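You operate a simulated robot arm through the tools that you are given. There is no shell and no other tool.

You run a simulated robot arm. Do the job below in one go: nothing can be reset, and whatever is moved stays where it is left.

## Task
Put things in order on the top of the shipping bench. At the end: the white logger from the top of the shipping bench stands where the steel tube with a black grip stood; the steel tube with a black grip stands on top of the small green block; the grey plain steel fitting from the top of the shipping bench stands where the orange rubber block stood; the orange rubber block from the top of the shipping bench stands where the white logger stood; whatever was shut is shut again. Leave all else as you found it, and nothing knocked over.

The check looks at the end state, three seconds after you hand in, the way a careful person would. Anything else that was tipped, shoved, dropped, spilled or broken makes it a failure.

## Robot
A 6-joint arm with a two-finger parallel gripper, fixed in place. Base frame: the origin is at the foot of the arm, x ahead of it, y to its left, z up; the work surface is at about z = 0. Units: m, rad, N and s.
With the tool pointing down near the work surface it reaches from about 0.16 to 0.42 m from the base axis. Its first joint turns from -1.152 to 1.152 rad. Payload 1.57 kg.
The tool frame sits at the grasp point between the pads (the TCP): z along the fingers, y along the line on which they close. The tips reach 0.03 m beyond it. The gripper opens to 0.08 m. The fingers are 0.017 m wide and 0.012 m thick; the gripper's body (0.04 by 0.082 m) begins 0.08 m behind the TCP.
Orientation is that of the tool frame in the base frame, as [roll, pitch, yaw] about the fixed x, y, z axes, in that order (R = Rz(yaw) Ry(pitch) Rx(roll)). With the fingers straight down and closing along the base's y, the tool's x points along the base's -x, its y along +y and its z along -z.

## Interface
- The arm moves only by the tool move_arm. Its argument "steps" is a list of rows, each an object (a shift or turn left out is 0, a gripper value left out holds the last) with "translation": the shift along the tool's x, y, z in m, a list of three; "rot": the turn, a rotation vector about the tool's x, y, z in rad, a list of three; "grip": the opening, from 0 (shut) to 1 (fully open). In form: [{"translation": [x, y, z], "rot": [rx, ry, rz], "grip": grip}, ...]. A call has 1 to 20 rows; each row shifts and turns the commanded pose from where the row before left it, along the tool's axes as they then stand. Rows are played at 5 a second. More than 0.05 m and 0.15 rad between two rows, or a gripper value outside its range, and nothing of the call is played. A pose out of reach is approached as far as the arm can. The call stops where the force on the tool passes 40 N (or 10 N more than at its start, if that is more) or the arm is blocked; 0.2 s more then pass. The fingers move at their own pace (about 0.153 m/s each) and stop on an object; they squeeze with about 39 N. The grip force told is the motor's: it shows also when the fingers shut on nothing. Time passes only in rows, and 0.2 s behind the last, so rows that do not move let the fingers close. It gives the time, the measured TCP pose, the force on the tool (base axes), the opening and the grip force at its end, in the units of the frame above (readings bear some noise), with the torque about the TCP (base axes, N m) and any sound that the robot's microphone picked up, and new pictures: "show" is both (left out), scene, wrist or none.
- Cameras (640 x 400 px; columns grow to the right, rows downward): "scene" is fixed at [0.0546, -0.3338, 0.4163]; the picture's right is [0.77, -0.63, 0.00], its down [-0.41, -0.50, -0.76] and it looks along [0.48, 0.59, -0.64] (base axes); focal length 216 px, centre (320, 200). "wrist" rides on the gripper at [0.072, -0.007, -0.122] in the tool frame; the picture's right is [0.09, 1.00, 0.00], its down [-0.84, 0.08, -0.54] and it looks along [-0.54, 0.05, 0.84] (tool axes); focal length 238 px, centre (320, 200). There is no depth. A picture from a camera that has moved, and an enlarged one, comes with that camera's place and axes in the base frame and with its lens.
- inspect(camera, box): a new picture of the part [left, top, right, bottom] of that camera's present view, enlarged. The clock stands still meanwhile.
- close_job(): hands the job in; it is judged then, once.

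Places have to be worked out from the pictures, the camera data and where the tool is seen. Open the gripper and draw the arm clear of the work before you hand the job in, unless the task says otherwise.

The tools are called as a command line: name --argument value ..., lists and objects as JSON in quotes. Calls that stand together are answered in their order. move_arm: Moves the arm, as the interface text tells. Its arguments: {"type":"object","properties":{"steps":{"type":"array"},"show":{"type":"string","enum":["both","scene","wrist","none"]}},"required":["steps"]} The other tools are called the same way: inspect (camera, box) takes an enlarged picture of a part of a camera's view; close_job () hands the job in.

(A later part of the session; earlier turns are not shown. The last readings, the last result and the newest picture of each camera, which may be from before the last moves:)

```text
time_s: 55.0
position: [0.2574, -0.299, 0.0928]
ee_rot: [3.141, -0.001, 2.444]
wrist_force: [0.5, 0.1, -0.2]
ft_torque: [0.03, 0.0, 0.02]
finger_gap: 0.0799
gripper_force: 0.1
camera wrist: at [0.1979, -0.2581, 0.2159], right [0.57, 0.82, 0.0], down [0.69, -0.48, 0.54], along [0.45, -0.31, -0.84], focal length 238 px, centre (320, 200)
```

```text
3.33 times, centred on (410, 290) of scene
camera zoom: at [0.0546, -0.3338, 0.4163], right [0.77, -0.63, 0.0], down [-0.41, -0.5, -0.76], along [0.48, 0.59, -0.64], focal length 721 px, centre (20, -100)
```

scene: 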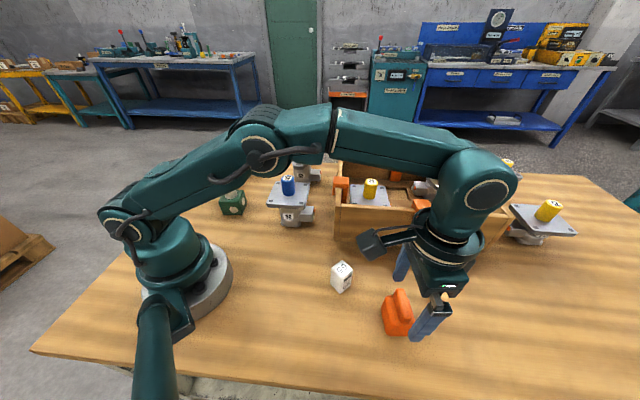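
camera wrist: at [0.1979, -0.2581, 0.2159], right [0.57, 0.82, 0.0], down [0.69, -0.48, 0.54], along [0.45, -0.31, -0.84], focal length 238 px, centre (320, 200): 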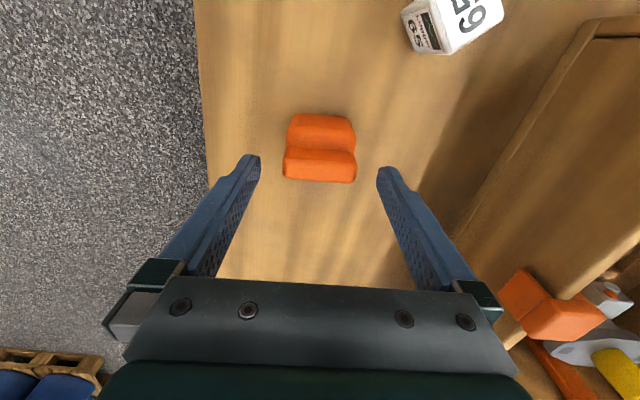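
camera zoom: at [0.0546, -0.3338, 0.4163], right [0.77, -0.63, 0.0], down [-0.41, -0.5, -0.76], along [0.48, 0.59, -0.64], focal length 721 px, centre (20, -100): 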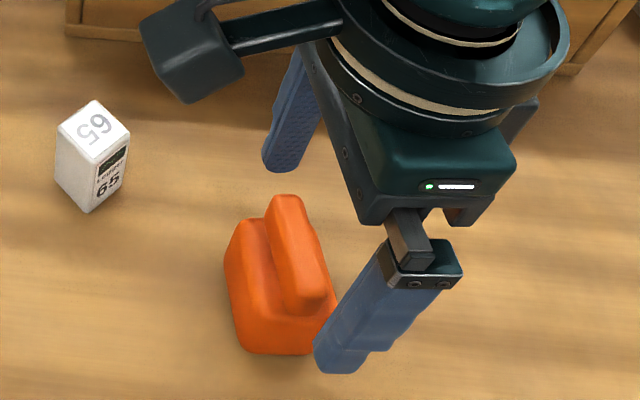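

The block sits centred between the fingers. I go down to z about 0.04 and close along its length.

move_arm --steps '[{"translation": [0, 0, 0.02], "grip": 1}, {"translation": [0, 0, 0.02]}, {"translation": [0, 0, 0.012]}, {"translation": [0, 0, 0]}, {"grip": 0.7}, {"grip": 0.5}, {"grip": 0}, {"grip": 0}, {"grip": 0}]' --show "both"

inspect --camera "wrist" --box '[220, 110, 420, 290]'

inspect --camera "scene" --box '[350, 230, 470, 350]'

```text
time_s: 57.0
position: [0.2562, -0.2966, 0.0404]
ee_rot: [-3.141, 0.0, 2.443]
wrist_force: [0.5, 0.2, -0.2]
ft_torque: [0.0, 0.04, -0.04]
finger_gap: 0.0517
gripper_force: 38.7
camera wrist: at [0.1974, -0.2566, 0.1643], right [0.57, 0.82, 0.0], down [0.69, -0.48, 0.54], along [0.45, -0.31, -0.84], focal length 238 px, centre (320, 200)
```

scene: 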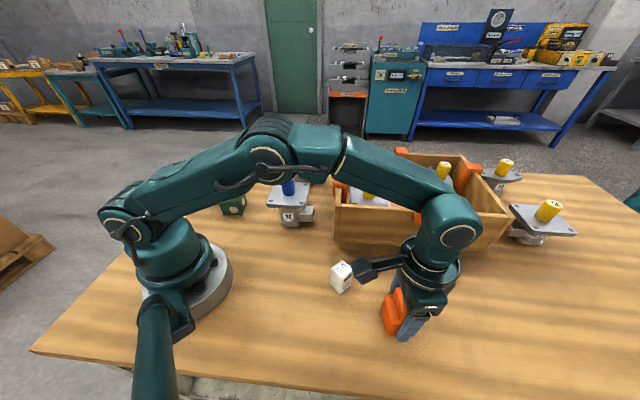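
wrist: 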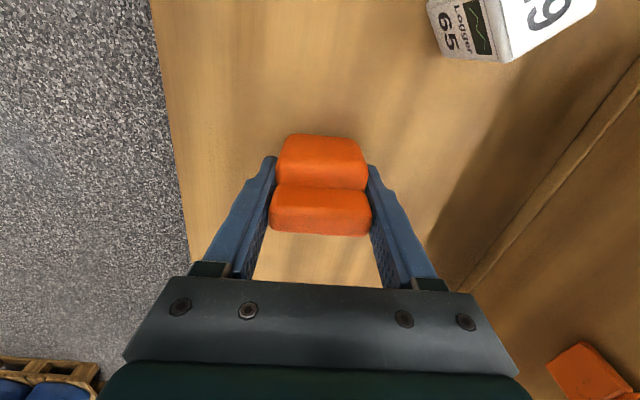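

```text
2.22 times, centred on (320, 200) of wrist
camera zoom: at [0.1974, -0.2566, 0.1643], right [0.57, 0.82, 0.0], down [0.69, -0.48, 0.54], along [0.45, -0.31, -0.84], focal length 530 px, centre (320, 200)
```

zoom: 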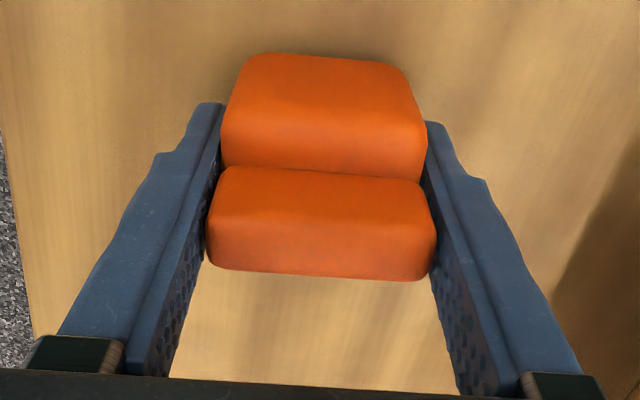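

```text
3.33 times, centred on (410, 290) of scene
camera zoom: at [0.0546, -0.3338, 0.4163], right [0.77, -0.63, 0.0], down [-0.41, -0.5, -0.76], along [0.48, 0.59, -0.64], focal length 721 px, centre (20, -100)
```

zoom: 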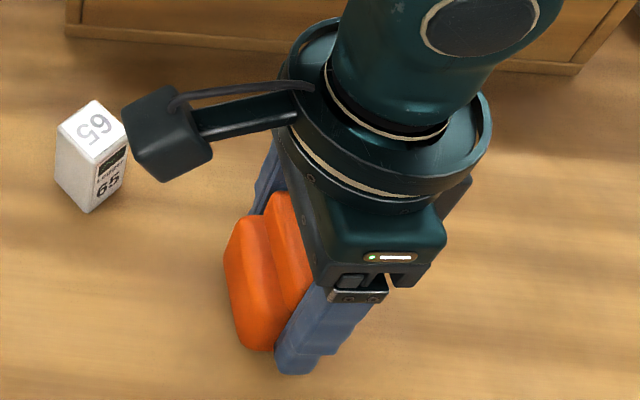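

The orange block is gripped along its length (gap 0.052 m); its spot is about (0.2565, -0.297). I lift gently.

move_arm --steps '[{"translation": [0, 0, -0.003], "grip": 0}, {"translation": [0, 0, -0.007]}, {"translation": [0, 0, -0.01]}, {"translation": [0, 0, -0.015]}, {"translation": [0, 0, -0.02]}, {"translation": [0, 0, -0.015]}, {"translation": [0, 0, 0]}]' --show "both"

```text
time_s: 58.6
position: [0.2562, -0.2959, 0.1109]
ee_rot: [-3.141, 0.0, 2.446]
wrist_force: [-0.1, 0.4, -0.8]
ft_torque: [0.01, 0.01, 0.01]
finger_gap: 0.0516
gripper_force: 39.4
camera wrist: at [0.197, -0.2557, 0.2347], right [0.57, 0.82, 0.0], down [0.69, -0.48, 0.54], along [0.45, -0.31, -0.84], focal length 238 px, centre (320, 200)
```

scene: 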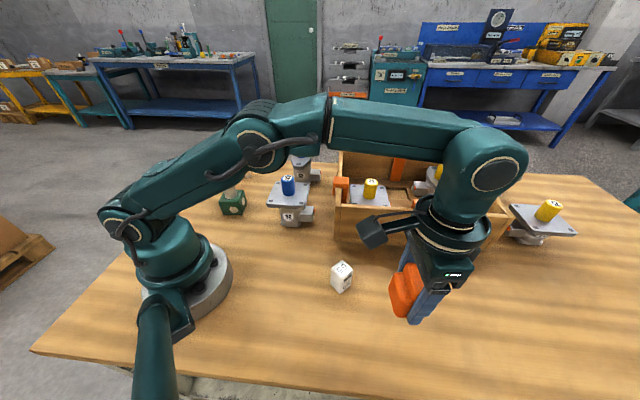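
wrist: 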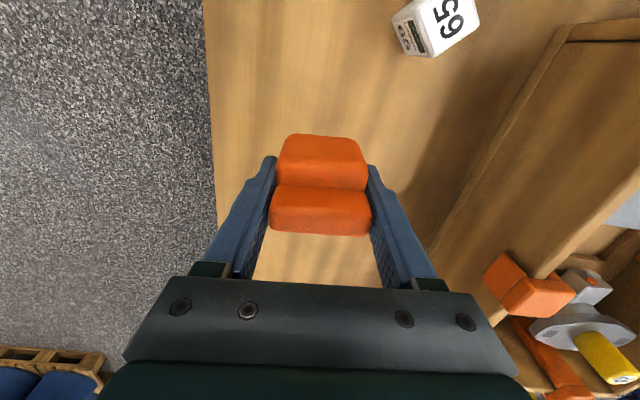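

The block is held firmly. Keeping the hand's heading, I carry it inward and up, then across high above the valves to the left side.

move_arm --steps '[{"translation": [0.021, 0.0074, -0.0268], "grip": 0}, {"translation": [0.021, 0.0074, -0.0268]}, {"translation": [0.021, 0.0074, -0.0268]}, {"translation": [0.021, 0.0075, -0.0268]}, {"translation": [0.0208, 0.0075, -0.0268]}, {"translation": [0.0215, 0.0255, 0]}, {"translation": [0.0215, 0.0255, 0]}, {"translation": [0.0215, 0.0255, 0]}, {"translation": [0.0215, 0.0255, 0]}, {"translation": [0.0215, 0.0255, 0]}, {"translation": [0.0215, 0.0255, 0]}, {"translation": [0.0215, 0.0255, 0]}, {"translation": [0.0215, 0.0255, 0]}, {"translation": [0.0214, 0.0254, 0]}, {"translation": [0, 0, 0]}]' --show "both"

```text
time_s: 61.8
position: [0.2007, 0.0971, 0.2461]
ee_rot: [3.141, 0.001, 2.443]
wrist_force: [0.1, -0.2, -0.8]
ft_torque: [-0.01, 0.0, 0.04]
finger_gap: 0.0516
gripper_force: 38.7
camera wrist: at [0.1412, 0.1389, 0.3687], right [0.57, 0.82, 0.0], down [0.69, -0.48, 0.54], along [0.45, -0.31, -0.84], focal length 238 px, centre (320, 200)
```

scene: 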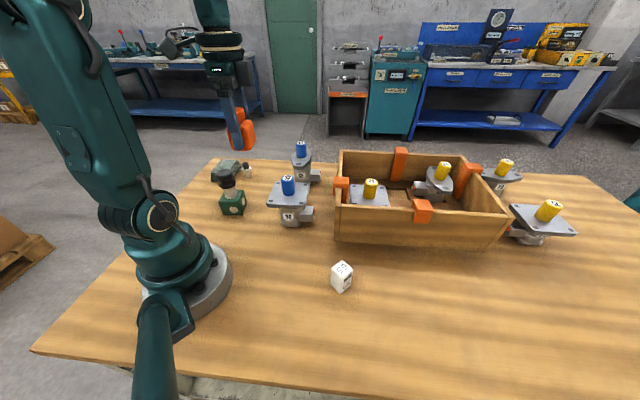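
wrist: 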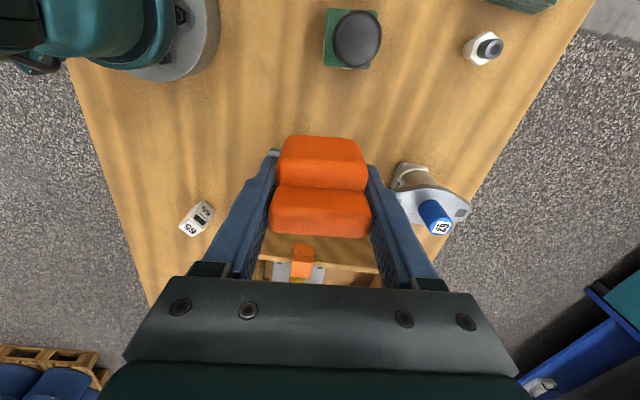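

The block is over clear space. I continue out to above the logger's old spot at (0.311, 0.212).

move_arm --steps '[{"translation": [0.0091, 0.0315, 0.0033], "grip": 0}, {"translation": [0.0091, 0.0315, 0.0033]}, {"translation": [0.0092, 0.0316, 0.0034]}, {"translation": [-0.0134, 0.0208, 0.015]}, {"translation": [-0.0134, 0.0208, 0.015]}, {"translation": [-0.0133, 0.0207, 0.015]}, {"translation": [0, 0, 0]}]' --show "both"

```text
time_s: 63.4
position: [0.3107, 0.2098, 0.1876]
ee_rot: [-3.138, -0.001, 2.443]
wrist_force: [0.1, -0.8, -1.2]
ft_torque: [0.0, 0.01, 0.0]
finger_gap: 0.0515
gripper_force: 38.4
camera wrist: at [0.2519, 0.2508, 0.3109], right [0.57, 0.82, 0.0], down [0.69, -0.48, 0.54], along [0.44, -0.31, -0.84], focal length 238 px, centre (320, 200)
```

scene: 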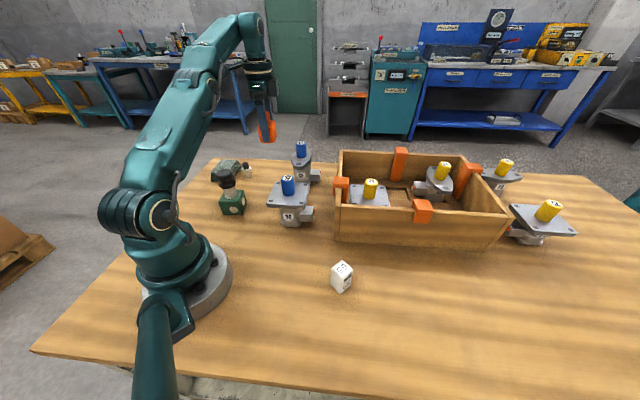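
wrist: 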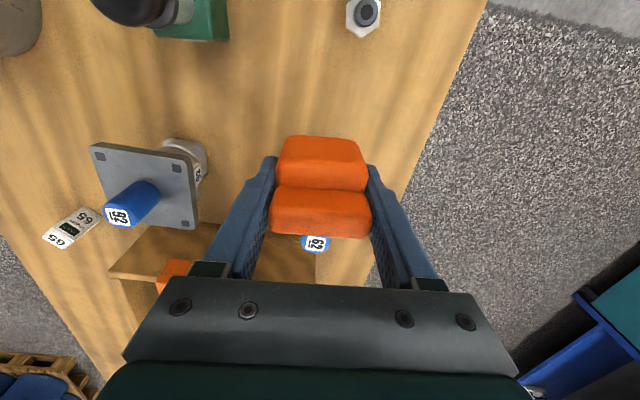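

I correct 2 mm and lower the block towards the logger's old spot, stopping about 15 mm above the bench.

move_arm --steps '[{"translation": [0.0013, 0.0015, 0.02], "grip": 0}, {"translation": [0, 0, 0.03]}, {"translation": [0, 0, 0.03]}, {"translation": [0, 0, 0.03]}, {"translation": [0, 0, 0.02]}, {"translation": [0, 0, 0]}]' --show "both"

inspect --camera "scene" --box '[220, 110, 340, 220]'

```text
time_s: 64.8
position: [0.3101, 0.2119, 0.0599]
ee_rot: [-3.14, 0.001, 2.444]
wrist_force: [0.4, -0.3, -0.8]
ft_torque: [-0.05, 0.0, -0.01]
finger_gap: 0.0516
gripper_force: 38.6
camera wrist: at [0.2509, 0.2529, 0.1829], right [0.57, 0.82, 0.0], down [0.69, -0.48, 0.54], along [0.45, -0.31, -0.84], focal length 238 px, centre (320, 200)
```

scene: 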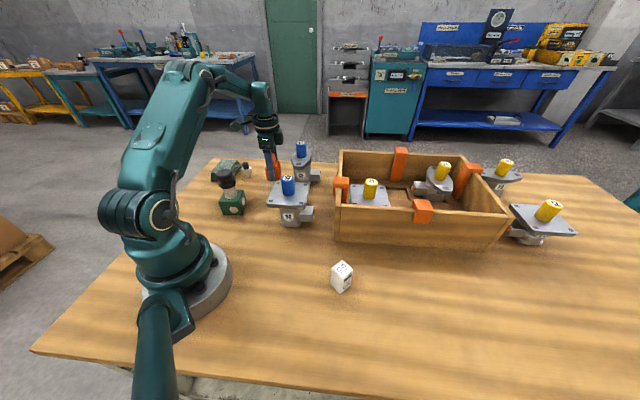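
wrist: 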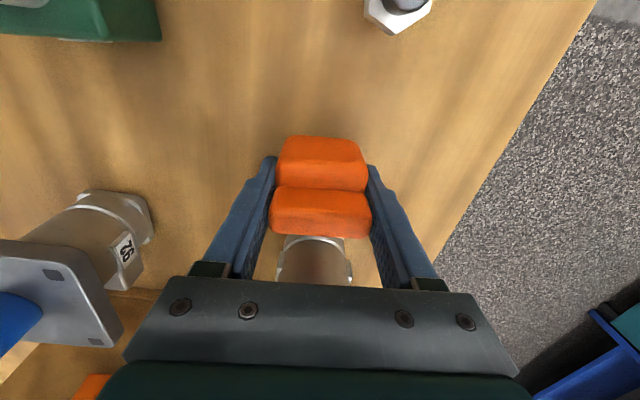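

```text
3.64 times, centred on (280, 165) of scene
camera zoom: at [0.0546, -0.3338, 0.4164], right [0.77, -0.63, 0.0], down [-0.41, -0.5, -0.76], along [0.48, 0.59, -0.64], focal length 787 px, centre (466, 327)
```

zoom: 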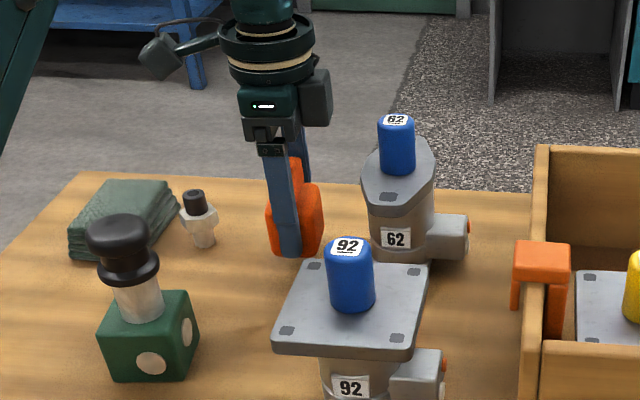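

All clear; about 19 mm remain. I lower most of that gently and read the force.

move_arm --steps '[{"translation": [0, 0, 0.006], "grip": 0}, {"translation": [0, 0, 0.006]}, {"translation": [0, 0, 0.004]}, {"translation": [0, 0, 0.001]}, {"translation": [0, 0, 0]}]' --show "none"

```text
time_s: 66.0
position: [0.3098, 0.2124, 0.0431]
ee_rot: [-3.139, 0.001, 2.443]
wrist_force: [-0.2, -0.3, -0.7]
ft_torque: [0.0, 0.05, 0.03]
finger_gap: 0.0515
gripper_force: 39.1
```

No contact yet; I creep down by single millimetres.

move_arm --steps '[{"translation": [0, 0, 0.001], "grip": 0}, {"translation": [0, 0, 0.001]}, {"translation": [0, 0, 0]}]' --show "none"

```text
time_s: 66.8
position: [0.3091, 0.2131, 0.0403]
ee_rot: [-3.138, -0.001, 2.444]
wrist_force: [-0.6, -0.2, -0.9]
ft_torque: [0.02, 0.03, 0.03]
finger_gap: 0.0515
gripper_force: 38.9
```

Still hanging free at -0.9 N; one more millimetre.

move_arm --steps '[{"translation": [0, 0, 0.001], "grip": 0}, {"translation": [0, 0, 0]}]' --show "none"

```text
time_s: 67.4
position: [0.3105, 0.2123, 0.0411]
ee_rot: [-3.141, -0.001, 2.443]
wrist_force: [-6.8, -3.7, 17.3]
ft_torque: [-0.06, 0.14, 0.02]
finger_gap: 0.0518
gripper_force: 39.4
```

Firm contact (17 N). I ease up almost a millimetre and open the fingers modestly.

move_arm --steps '[{"translation": [0, 0, -0.0008], "grip": 0}, {"grip": 0.7}, {"grip": 0.8}, {"grip": 0.9}, {"grip": 0.9}]' --show "both"

inspect --camera "scene" --box '[220, 110, 340, 220]'

inspect --camera "wrist" --box '[220, 110, 420, 290]'

```text
time_s: 68.6
position: [0.31, 0.2126, 0.0407]
ee_rot: [3.141, 0.0, 2.445]
wrist_force: [-0.5, 0.4, 0.3]
ft_torque: [0.01, 0.04, -0.02]
finger_gap: 0.0721
gripper_force: 0.0
camera wrist: at [0.2506, 0.2528, 0.1639], right [0.57, 0.82, 0.0], down [0.69, -0.48, 0.54], along [0.45, -0.31, -0.84], focal length 238 px, centre (320, 200)
```

scene: 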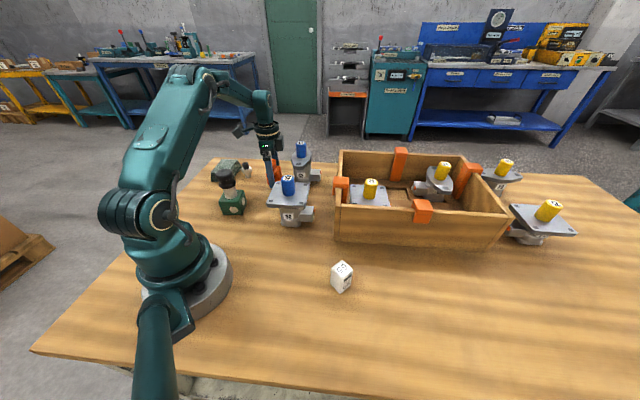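
wrist: 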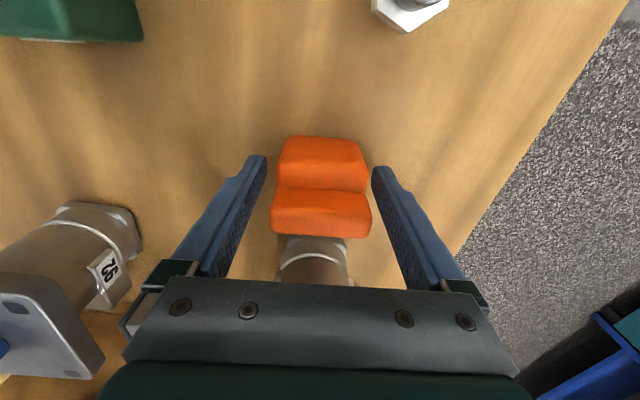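

```text
3.64 times, centred on (280, 165) of scene
camera zoom: at [0.0546, -0.3338, 0.4163], right [0.77, -0.63, 0.0], down [-0.41, -0.5, -0.76], along [0.48, 0.59, -0.64], focal length 787 px, centre (466, 327)
```

zoom: 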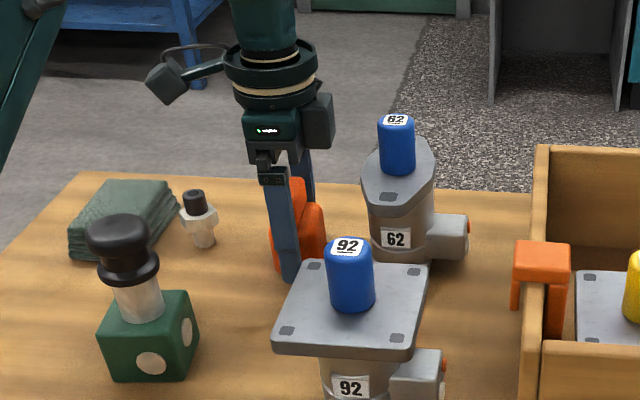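

```text
2.22 times, centred on (320, 200) of wrist
camera zoom: at [0.2506, 0.2528, 0.1639], right [0.57, 0.82, 0.0], down [0.69, -0.48, 0.54], along [0.45, -0.31, -0.84], focal length 530 px, centre (320, 200)
```

zoom: 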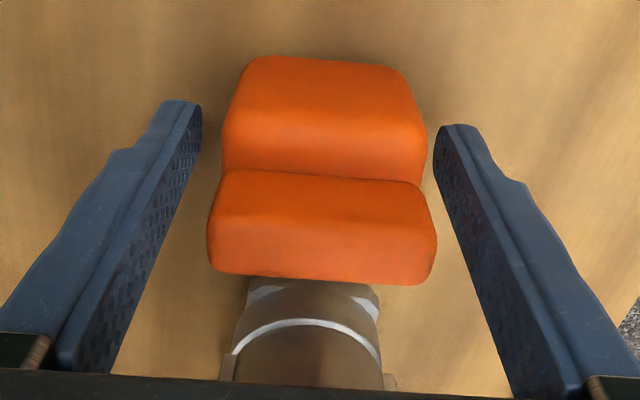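

The orange block stands upright on the logger's old spot, clear of the valve. I raise straight up, then move over towards the fitting at (0.2533, 0.2946), aligning with its hex flats.

move_arm --steps '[{"translation": [0, 0, -0.015], "grip": 1}, {"translation": [0, 0, -0.035]}, {"translation": [0, 0, -0.045]}, {"translation": [0, 0, -0.035]}, {"translation": [0.0242, 0.0065, 0]}, {"translation": [0.0242, 0.0065, 0.01]}, {"translation": [0.0242, 0.0065, 0.015]}, {"translation": [0.0242, 0.0066, 0.015]}, {"translation": [0, 0, 0.01], "rot": [0, 0, 0.058]}, {"translation": [0, 0, 0]}]' --show "both"

inspect --camera "wrist" --box '[240, 60, 400, 220]'

inspect --camera "scene" --box '[200, 110, 320, 220]'

```text
time_s: 70.8
position: [0.2552, 0.2932, 0.1213]
ee_rot: [-3.141, 0.001, 2.382]
wrist_force: [0.2, 0.6, 0.7]
ft_torque: [-0.01, 0.03, -0.03]
finger_gap: 0.0799
gripper_force: 0.2
camera wrist: at [0.1972, 0.338, 0.2429], right [0.62, 0.79, 0.0], down [0.66, -0.52, 0.54], along [0.43, -0.34, -0.84], focal length 238 px, centre (320, 200)
```

scene: 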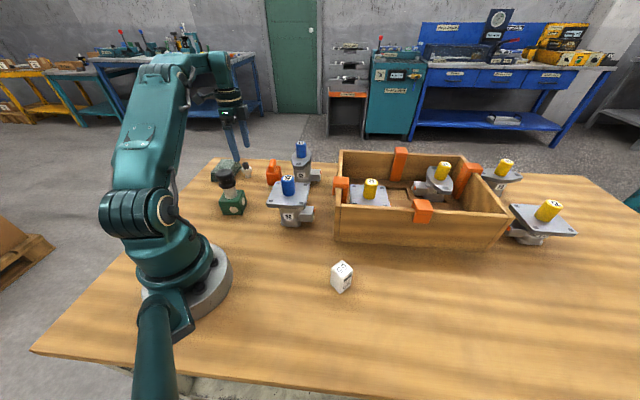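
wrist: 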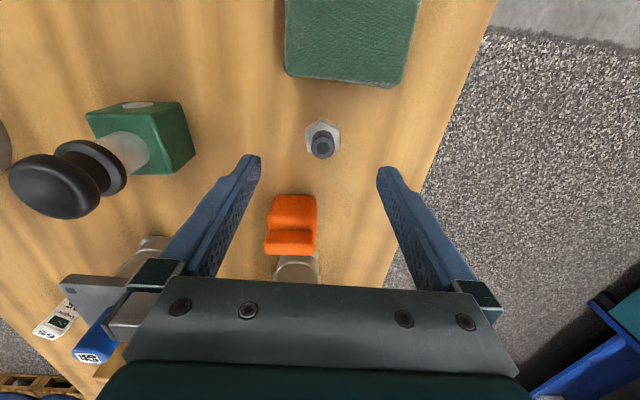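

```text
2.50 times, centred on (320, 140) of wrist
camera zoom: at [0.1972, 0.338, 0.2429], right [0.62, 0.79, 0.0], down [0.66, -0.52, 0.54], along [0.43, -0.34, -0.84], focal length 596 px, centre (320, 350)
```

zoom: 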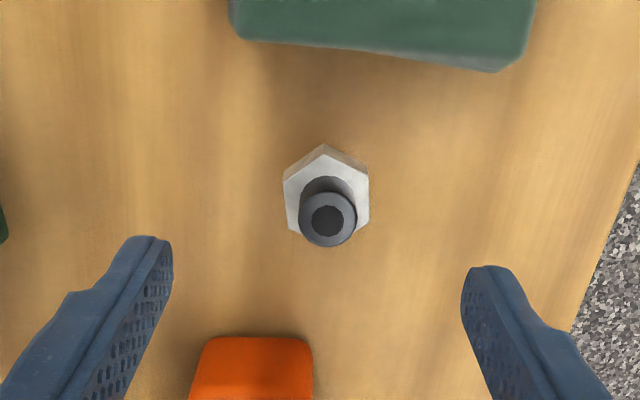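

```text
3.64 times, centred on (260, 165) of scene
camera zoom: at [0.0546, -0.3338, 0.4163], right [0.77, -0.63, 0.0], down [-0.41, -0.5, -0.76], along [0.48, 0.59, -0.64], focal length 787 px, centre (538, 327)
```

zoom: 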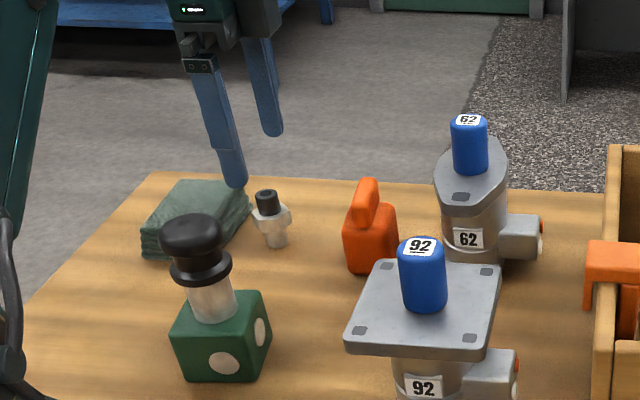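

Everything stands well. The fitting's hex seems turned a few degrees from the hand, so I enlarge it to measure.

inspect --camera "wrist" --box '[295, 105, 350, 170]'

```text
6.15 times, centred on (322, 138) of wrist
camera zoom: at [0.1972, 0.338, 0.2429], right [0.62, 0.79, 0.0], down [0.66, -0.52, 0.54], along [0.43, -0.34, -0.84], focal length 1467 px, centre (305, 585)
```

zoom: 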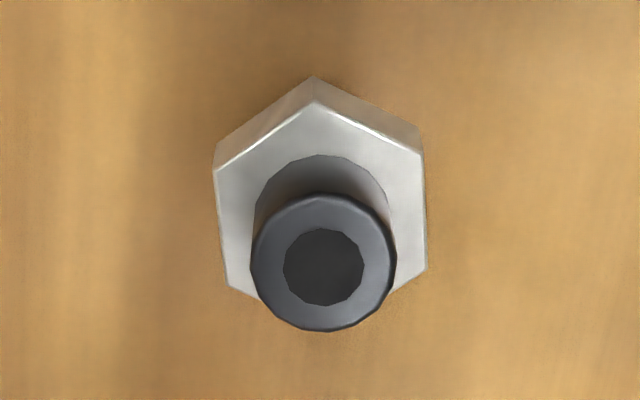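

The hex needs another 9.5° turn and the fitting's centre is about (0.2542, 0.2958). I turn, shift 2 mm, lower to z about 0.08 and check again.

move_arm --steps '[{"translation": [0.0016, 0.0017, 0], "rot": [0, 0, -0.083], "grip": 1}, {"translation": [0, 0, 0], "rot": [0, 0, -0.083]}, {"translation": [0, 0, 0.02]}, {"translation": [0, 0, 0.02]}, {"translation": [0, 0, 0]}]' --show "wrist"

inspect --camera "wrist" --box '[260, 100, 380, 220]'

```text
time_s: 72.0
position: [0.253, 0.2965, 0.0805]
ee_rot: [3.141, 0.0, 2.551]
wrist_force: [0.1, -0.3, 0.9]
ft_torque: [-0.03, 0.0, -0.01]
finger_gap: 0.0798
gripper_force: 0.1
camera wrist: at [0.19, 0.3302, 0.2036], right [0.48, 0.88, 0.0], down [0.74, -0.4, 0.54], along [0.48, -0.26, -0.84], focal length 238 px, centre (320, 200)
```

wrist: 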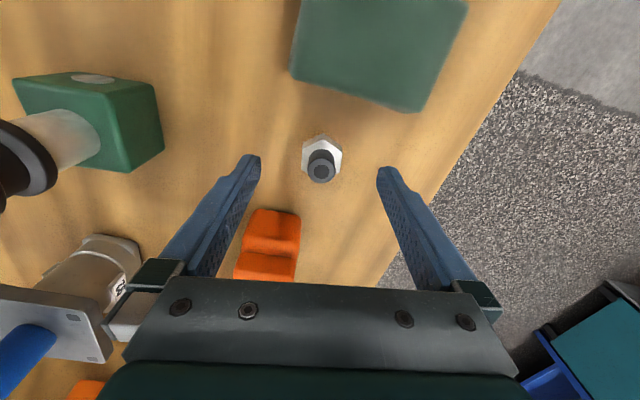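

```text
3.33 times, centred on (320, 160) of wrist
camera zoom: at [0.19, 0.3302, 0.2036], right [0.48, 0.88, 0.0], down [0.74, -0.4, 0.54], along [0.48, -0.26, -0.84], focal length 794 px, centre (320, 333)
```

zoom: 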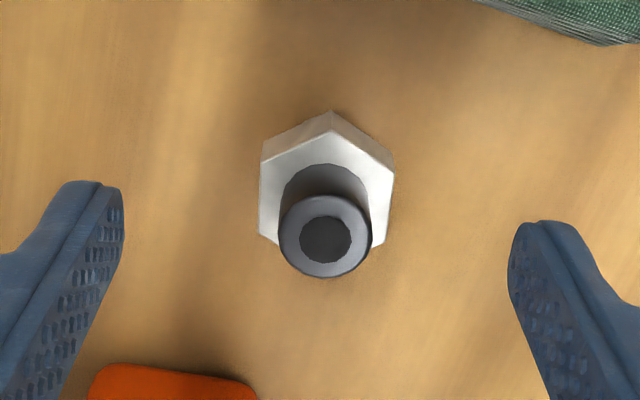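

The flats are now square to the fingers and the fitting is within 1.5 mm of centre. I correct that, go down to z about 0.035 and look before closing.

move_arm --steps '[{"translation": [-0.0012, 0.0008, 0.015], "grip": 1}, {"translation": [0, 0, 0.015]}, {"translation": [0, 0, 0.01]}, {"translation": [0, 0, 0.005]}, {"translation": [0, 0, 0]}]' --show "both"

inspect --camera "wrist" --box '[240, 110, 400, 270]'

inspect --camera "scene" --box '[200, 120, 300, 220]'

```text
time_s: 73.2
position: [0.2564, 0.2962, 0.0355]
ee_rot: [-3.141, -0.001, 2.551]
wrist_force: [-0.1, 0.6, 0.0]
ft_torque: [-0.02, 0.0, 0.01]
finger_gap: 0.0798
gripper_force: 0.0
camera wrist: at [0.1917, 0.33, 0.1585], right [0.48, 0.88, 0.0], down [0.74, -0.4, 0.54], along [0.48, -0.26, -0.84], focal length 238 px, centre (320, 200)
```

scene: 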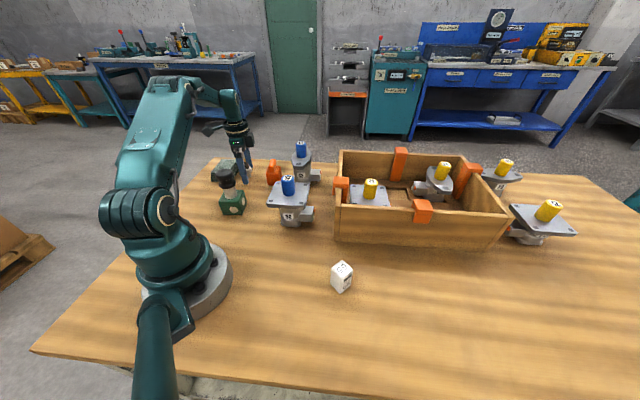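
wrist: 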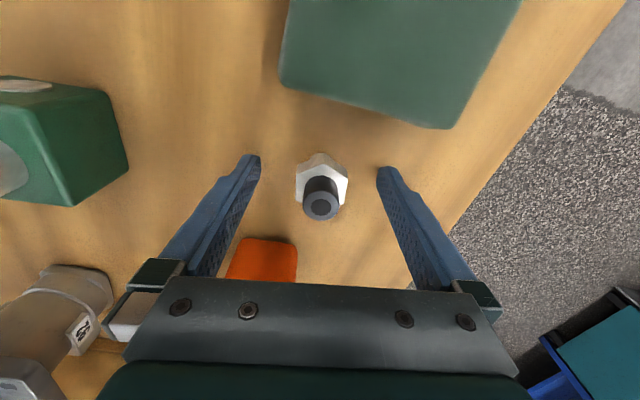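

```text
2.50 times, centred on (320, 190) of wrist
camera zoom: at [0.1917, 0.33, 0.1585], right [0.48, 0.88, 0.0], down [0.74, -0.4, 0.54], along [0.48, -0.26, -0.84], focal length 596 px, centre (320, 225)
```

zoom: 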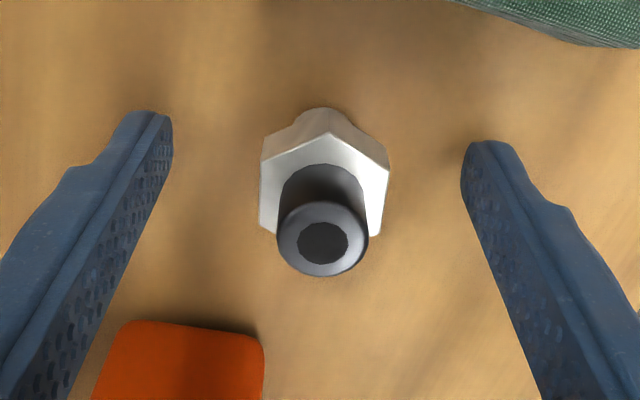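

```text
4.00 times, centred on (250, 170) of scene
camera zoom: at [0.0546, -0.3338, 0.4163], right [0.77, -0.63, 0.0], down [-0.41, -0.5, -0.76], along [0.48, 0.59, -0.64], focal length 865 px, centre (600, 320)
```

zoom: 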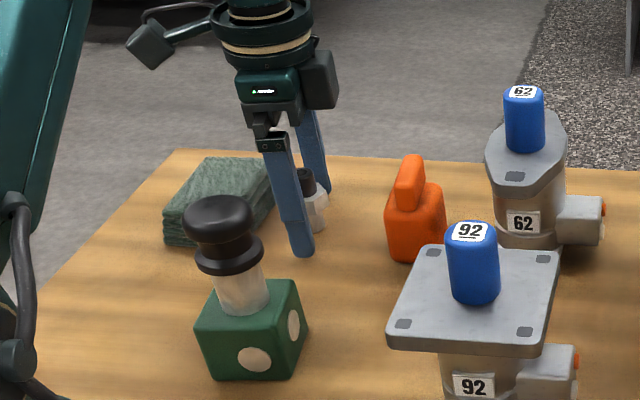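

The fitting stands centred between the pads with everything else clear. I close on the hex and lift gently.

move_arm --steps '[{"grip": 0.6}, {"grip": 0.45}, {"grip": 0}, {"grip": 0}, {"grip": 0}, {"translation": [0, 0, -0.003]}, {"translation": [0, 0, -0.005]}, {"translation": [0, 0, -0.008]}, {"translation": [0, 0, -0.01]}, {"translation": [0, 0, 0]}]' --show "both"

inspect --camera "wrist" --box '[240, 110, 400, 270]'

```text
time_s: 75.4
position: [0.2552, 0.2967, 0.0619]
ee_rot: [-3.14, 0.001, 2.551]
wrist_force: [0.6, 0.9, -1.0]
ft_torque: [0.0, 0.01, -0.02]
finger_gap: 0.029
gripper_force: 39.6
camera wrist: at [0.1912, 0.331, 0.1846], right [0.48, 0.88, 0.0], down [0.74, -0.4, 0.54], along [0.48, -0.26, -0.84], focal length 238 px, centre (320, 200)
```

scene: 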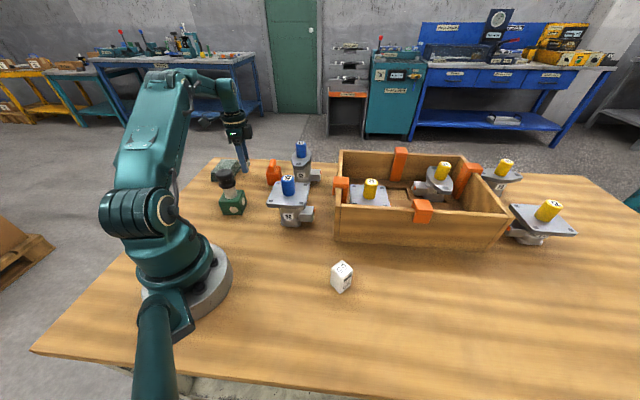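
wrist: 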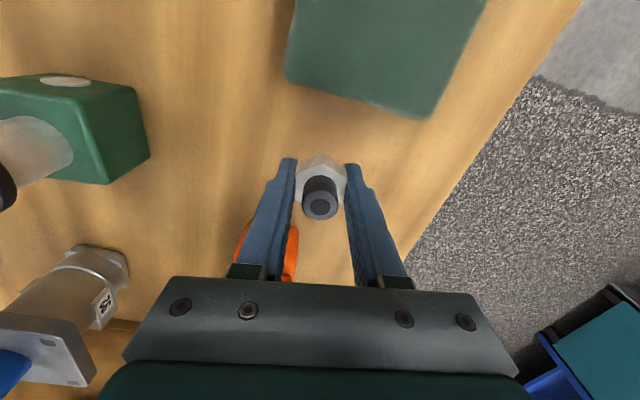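

```text
2.50 times, centred on (320, 190) of wrist
camera zoom: at [0.1912, 0.331, 0.1846], right [0.48, 0.88, 0.0], down [0.74, -0.4, 0.54], along [0.48, -0.26, -0.84], focal length 596 px, centre (320, 225)
```

zoom: 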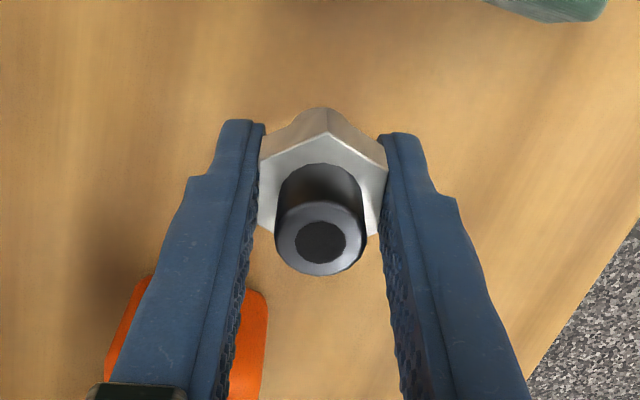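

The fitting is held on its flats (gap 0.029 m). I lift straight up, then carry it inward, high over the tube, block and valves to the right side.

move_arm --steps '[{"translation": [0, 0, -0.02], "grip": 0}, {"translation": [0, 0, -0.03]}, {"translation": [0, 0, -0.028]}, {"translation": [-0.006, -0.025, -0.0238]}, {"translation": [-0.006, -0.025, -0.0238]}, {"translation": [-0.006, -0.025, -0.0238]}, {"translation": [-0.0062, -0.0249, -0.0236]}, {"translation": [-0.0177, -0.0297, -0.0005]}, {"translation": [-0.0177, -0.0297, -0.0005]}, {"translation": [-0.0177, -0.0297, -0.0005]}, {"translation": [-0.0177, -0.0297, -0.0005]}, {"translation": [-0.0177, -0.0297, -0.0005]}, {"translation": [-0.0177, -0.0297, -0.0005]}, {"translation": [-0.0177, -0.0297, -0.0005]}, {"translation": [-0.0177, -0.0297, -0.0005]}, {"translation": [-0.0177, -0.0297, -0.0005]}, {"translation": [-0.0177, -0.0297, -0.0005]}, {"translation": [-0.0179, -0.0298, 0]}, {"translation": [0, 0, 0]}]' --show "both"

```text
time_s: 79.4
position: [0.1974, -0.1801, 0.2392]
ee_rot: [-3.139, 0.0, 2.55]
wrist_force: [-0.3, -0.5, -0.9]
ft_torque: [-0.01, -0.02, 0.01]
finger_gap: 0.029
gripper_force: 38.8
camera wrist: at [0.1339, -0.1453, 0.3611], right [0.48, 0.88, 0.0], down [0.74, -0.4, 0.54], along [0.48, -0.26, -0.84], focal length 238 px, centre (320, 200)
```

scene: 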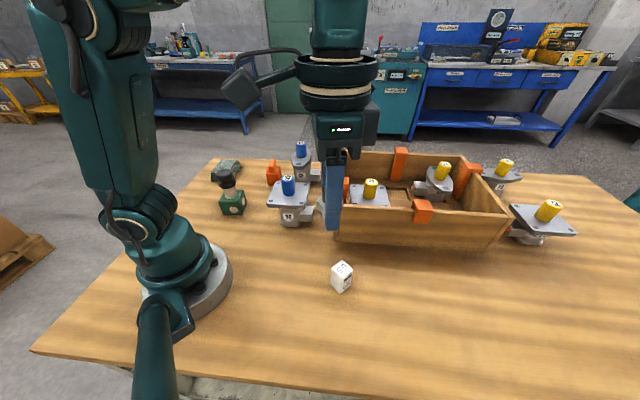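
wrist: 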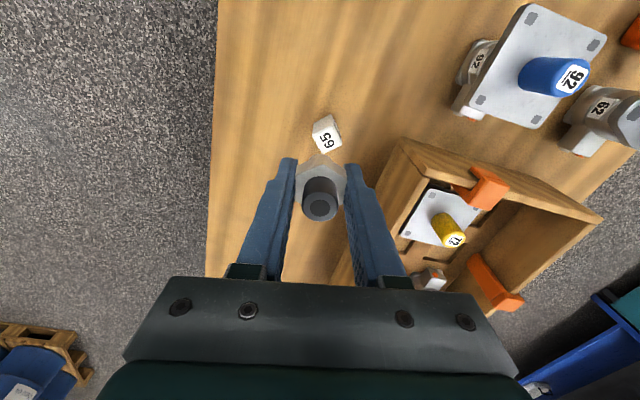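

The fitting is held and the path is clear. I go on to the orange block's old spot at (0.2565, -0.297), descending to z about 0.12.

move_arm --steps '[{"translation": [-0.0228, -0.0128, 0.005], "grip": 0}, {"translation": [-0.0228, -0.0128, 0.015]}, {"translation": [-0.0228, -0.0128, 0.025]}, {"translation": [-0.0229, -0.0129, 0.03]}, {"translation": [-0.0229, -0.0129, 0.035]}, {"translation": [0, 0, 0.01]}, {"translation": [0, 0, 0]}]' --show "both"

```text
time_s: 81.0
position: [0.2571, -0.2987, 0.1182]
ee_rot: [3.141, 0.0, 2.552]
wrist_force: [0.0, 0.0, -1.3]
ft_torque: [-0.01, 0.0, -0.02]
finger_gap: 0.0292
gripper_force: 38.7
camera wrist: at [0.1931, -0.264, 0.2425], right [0.48, 0.88, 0.0], down [0.74, -0.4, 0.54], along [0.48, -0.26, -0.84], focal length 238 px, centre (320, 200)
```

scene: 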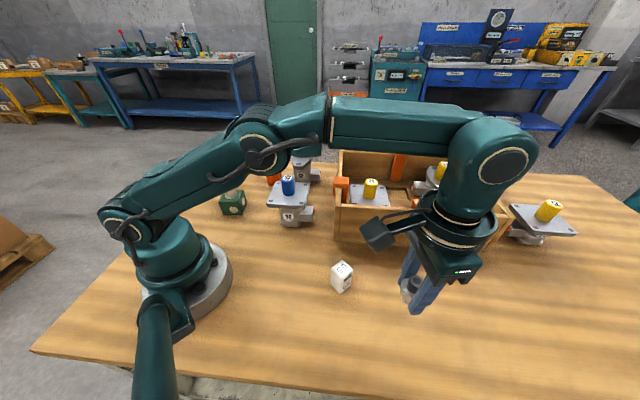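
wrist: 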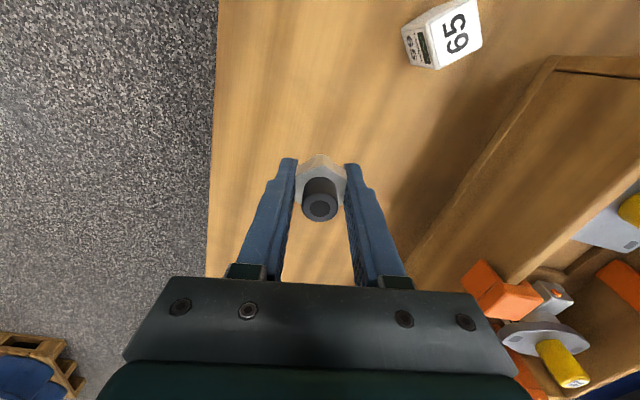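

I'm within 1.5 mm of the spot; I correct that and lower to about 10 mm above the bench.

move_arm --steps '[{"translation": [0.0011, 0.001, 0.015], "grip": 0}, {"translation": [0, 0, 0.025]}, {"translation": [0, 0, 0.02]}, {"translation": [0, 0, 0.01]}, {"translation": [0, 0, 0.003]}, {"translation": [0, 0, 0]}]' --show "both"

inspect --camera "scene" --box '[350, 240, 450, 340]'

```text
time_s: 82.4
position: [0.2585, -0.2954, 0.0465]
ee_rot: [-3.14, 0.0, 2.552]
wrist_force: [0.2, -0.3, -1.0]
ft_torque: [-0.03, -0.02, -0.04]
finger_gap: 0.029
gripper_force: 38.5
camera wrist: at [0.1943, -0.2617, 0.1699], right [0.48, 0.88, 0.0], down [0.74, -0.4, 0.54], along [0.48, -0.26, -0.84], focal length 238 px, centre (320, 200)
```

scene: 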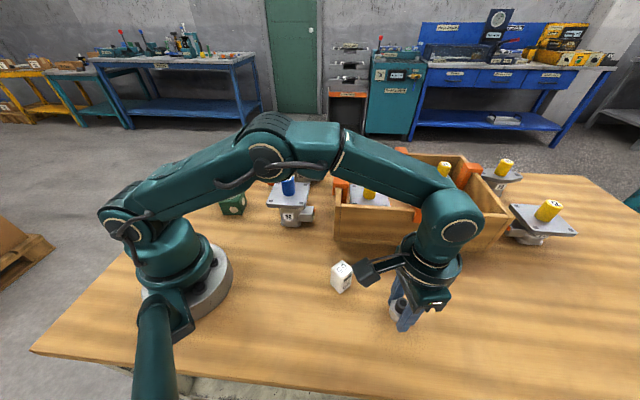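
wrist: 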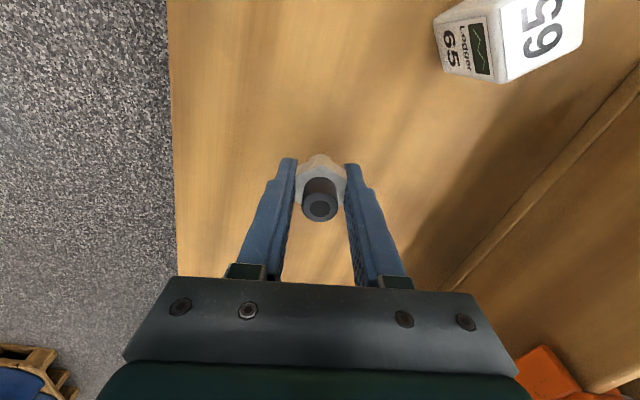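

```text
4.00 times, centred on (400, 290) of scene
camera zoom: at [0.0546, -0.3338, 0.4163], right [0.77, -0.63, 0.0], down [-0.41, -0.5, -0.76], along [0.48, 0.59, -0.64], focal length 865 px, centre (0, -160)
```

zoom: 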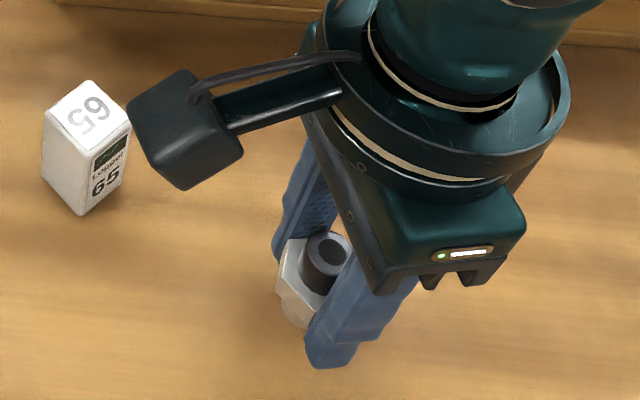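

Position is within about 2 mm of the spot. I lower gently, reading the force.

move_arm --steps '[{"translation": [0, 0, 0.004], "grip": 0}, {"translation": [0, 0, 0.003]}, {"translation": [0, 0, 0.001]}, {"translation": [0, 0, 0]}]' --show "none"

```text
time_s: 83.4
position: [0.2574, -0.2951, 0.0385]
ee_rot: [-3.139, 0.0, 2.552]
wrist_force: [-0.6, -0.5, -0.6]
ft_torque: [0.0, 0.01, -0.01]
finger_gap: 0.029
gripper_force: 38.5
```

No contact yet; I go down another millimetre.

move_arm --steps '[{"translation": [0, 0, 0.001], "grip": 0}, {"translation": [0, 0, 0]}]' --show "none"

```text
time_s: 84.0
position: [0.2575, -0.2945, 0.0363]
ee_rot: [-3.141, 0.001, 2.55]
wrist_force: [0.6, 0.8, -0.8]
ft_torque: [0.0, -0.04, -0.01]
finger_gap: 0.0292
gripper_force: 39.3
```

Still only the weight (-0.8 N); a smaller step of 0.7 mm next.

move_arm --steps '[{"translation": [0, 0, 0.0007], "grip": 0}, {"translation": [0, 0, 0]}]' --show "none"

```text
time_s: 84.6
position: [0.2577, -0.2954, 0.0375]
ee_rot: [-3.142, 0.0, 2.553]
wrist_force: [-0.1, 0.8, -1.3]
ft_torque: [-0.01, 0.02, 0.01]
finger_gap: 0.0291
gripper_force: 38.7
```

Not touching yet; another 0.7 mm.

move_arm --steps '[{"translation": [0, 0, 0.0007], "grip": 0}, {"translation": [0, 0, 0]}]' --show "none"

```text
time_s: 85.2
position: [0.2576, -0.2954, 0.0347]
ee_rot: [3.142, 0.0, 2.552]
wrist_force: [-0.2, -1.0, -1.7]
ft_torque: [-0.02, -0.02, 0.0]
finger_gap: 0.0291
gripper_force: 38.5
```

Still free; another 0.7 mm.

move_arm --steps '[{"translation": [0, 0, 0.0007], "grip": 0}, {"translation": [0, 0, 0]}]' --show "none"

```text
time_s: 85.8
position: [0.2575, -0.2962, 0.0354]
ee_rot: [-3.14, 0.0, 2.551]
wrist_force: [0.2, -0.6, -1.1]
ft_torque: [-0.02, 0.01, -0.02]
finger_gap: 0.0292
gripper_force: 39.1
```

No contact at 0.0354; I continue with one more small step.

move_arm --steps '[{"translation": [0, 0, 0.0007], "grip": 0}, {"translation": [0, 0, 0]}]' --show "wrist"

inspect --camera "scene" --box '[370, 270, 430, 330]'

```text
time_s: 86.4
position: [0.2591, -0.2959, 0.0346]
ee_rot: [-3.14, 0.0, 2.552]
wrist_force: [-0.9, -0.2, 2.2]
ft_torque: [-0.04, 0.06, 0.04]
finger_gap: 0.0291
gripper_force: 38.6
camera wrist: at [0.1942, -0.2611, 0.1583], right [0.48, 0.88, 0.0], down [0.74, -0.4, 0.54], along [0.48, -0.26, -0.84], focal length 238 px, centre (320, 200)
```

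wrist: 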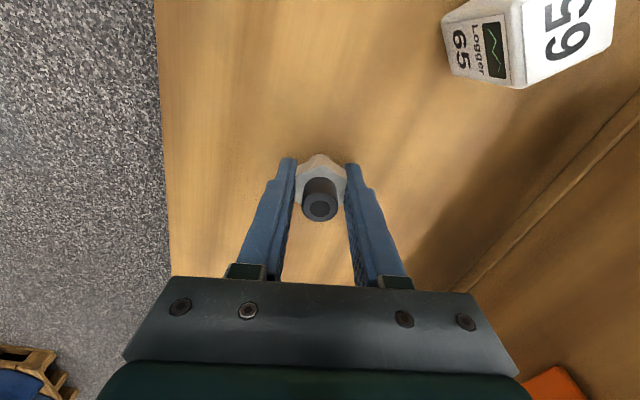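

```text
6.67 times, centred on (400, 300) of scene
camera zoom: at [0.0546, -0.3338, 0.4164], right [0.77, -0.63, 0.0], down [-0.41, -0.5, -0.76], along [0.48, 0.59, -0.64], focal length 1442 px, centre (-213, -467)
```

zoom: 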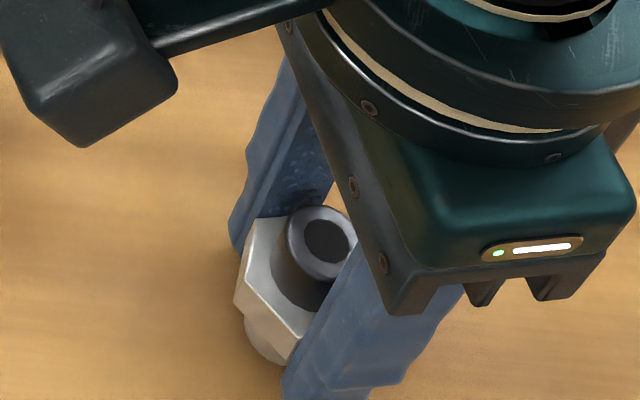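

Contact (+2.2 N): the stem rests on the bench. I open the fingers gradually.

move_arm --steps '[{"grip": 0.45}, {"grip": 0.55}, {"grip": 0.75}, {"grip": 1}, {"grip": 1}]' --show "both"

inspect --camera "scene" --box '[350, 240, 450, 340]'

inspect --camera "wrist" --box '[240, 110, 400, 270]'

```text
time_s: 87.6
position: [0.2577, -0.2939, 0.0344]
ee_rot: [-3.138, 0.0, 2.553]
wrist_force: [0.8, 0.3, -0.3]
ft_torque: [-0.03, 0.01, -0.02]
finger_gap: 0.08
gripper_force: 0.0
camera wrist: at [0.1942, -0.261, 0.1581], right [0.48, 0.88, 0.0], down [0.74, -0.4, 0.54], along [0.48, -0.26, -0.84], focal length 238 px, centre (320, 200)
```

scene: 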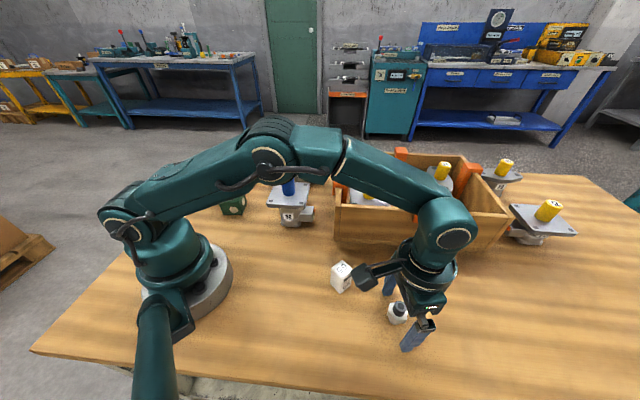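
wrist: 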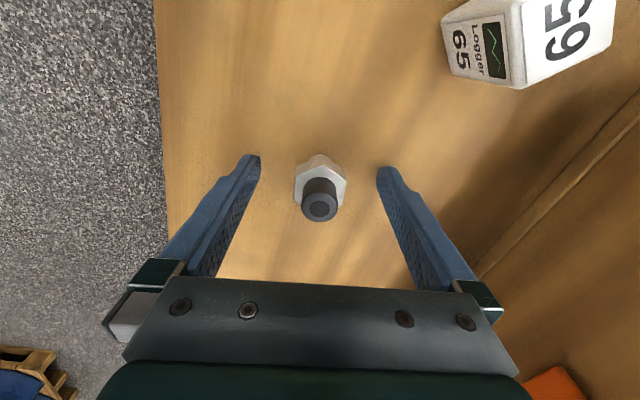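

```text
4.00 times, centred on (400, 290) of scene
camera zoom: at [0.0546, -0.3338, 0.4163], right [0.77, -0.63, 0.0], down [-0.41, -0.5, -0.76], along [0.48, 0.59, -0.64], focal length 865 px, centre (0, -160)
```

zoom: 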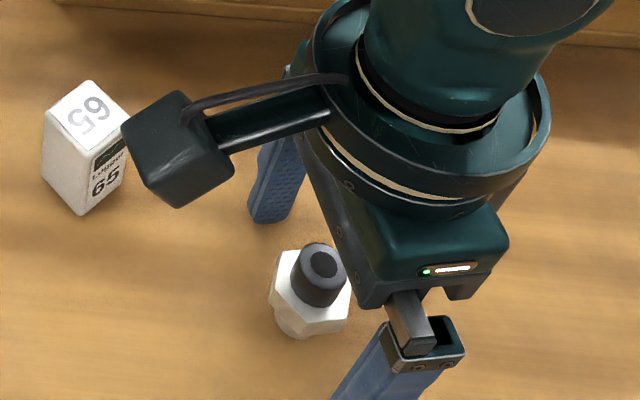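

```text
2.50 times, centred on (320, 190) of wrist
camera zoom: at [0.1942, -0.261, 0.1581], right [0.48, 0.88, 0.0], down [0.74, -0.4, 0.54], along [0.48, -0.26, -0.84], focal length 596 px, centre (320, 225)
```

zoom: 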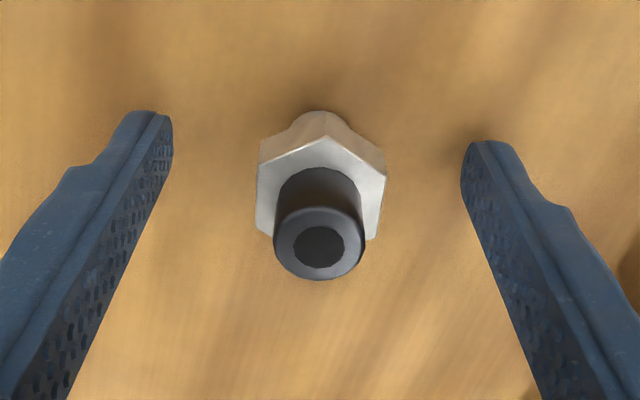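

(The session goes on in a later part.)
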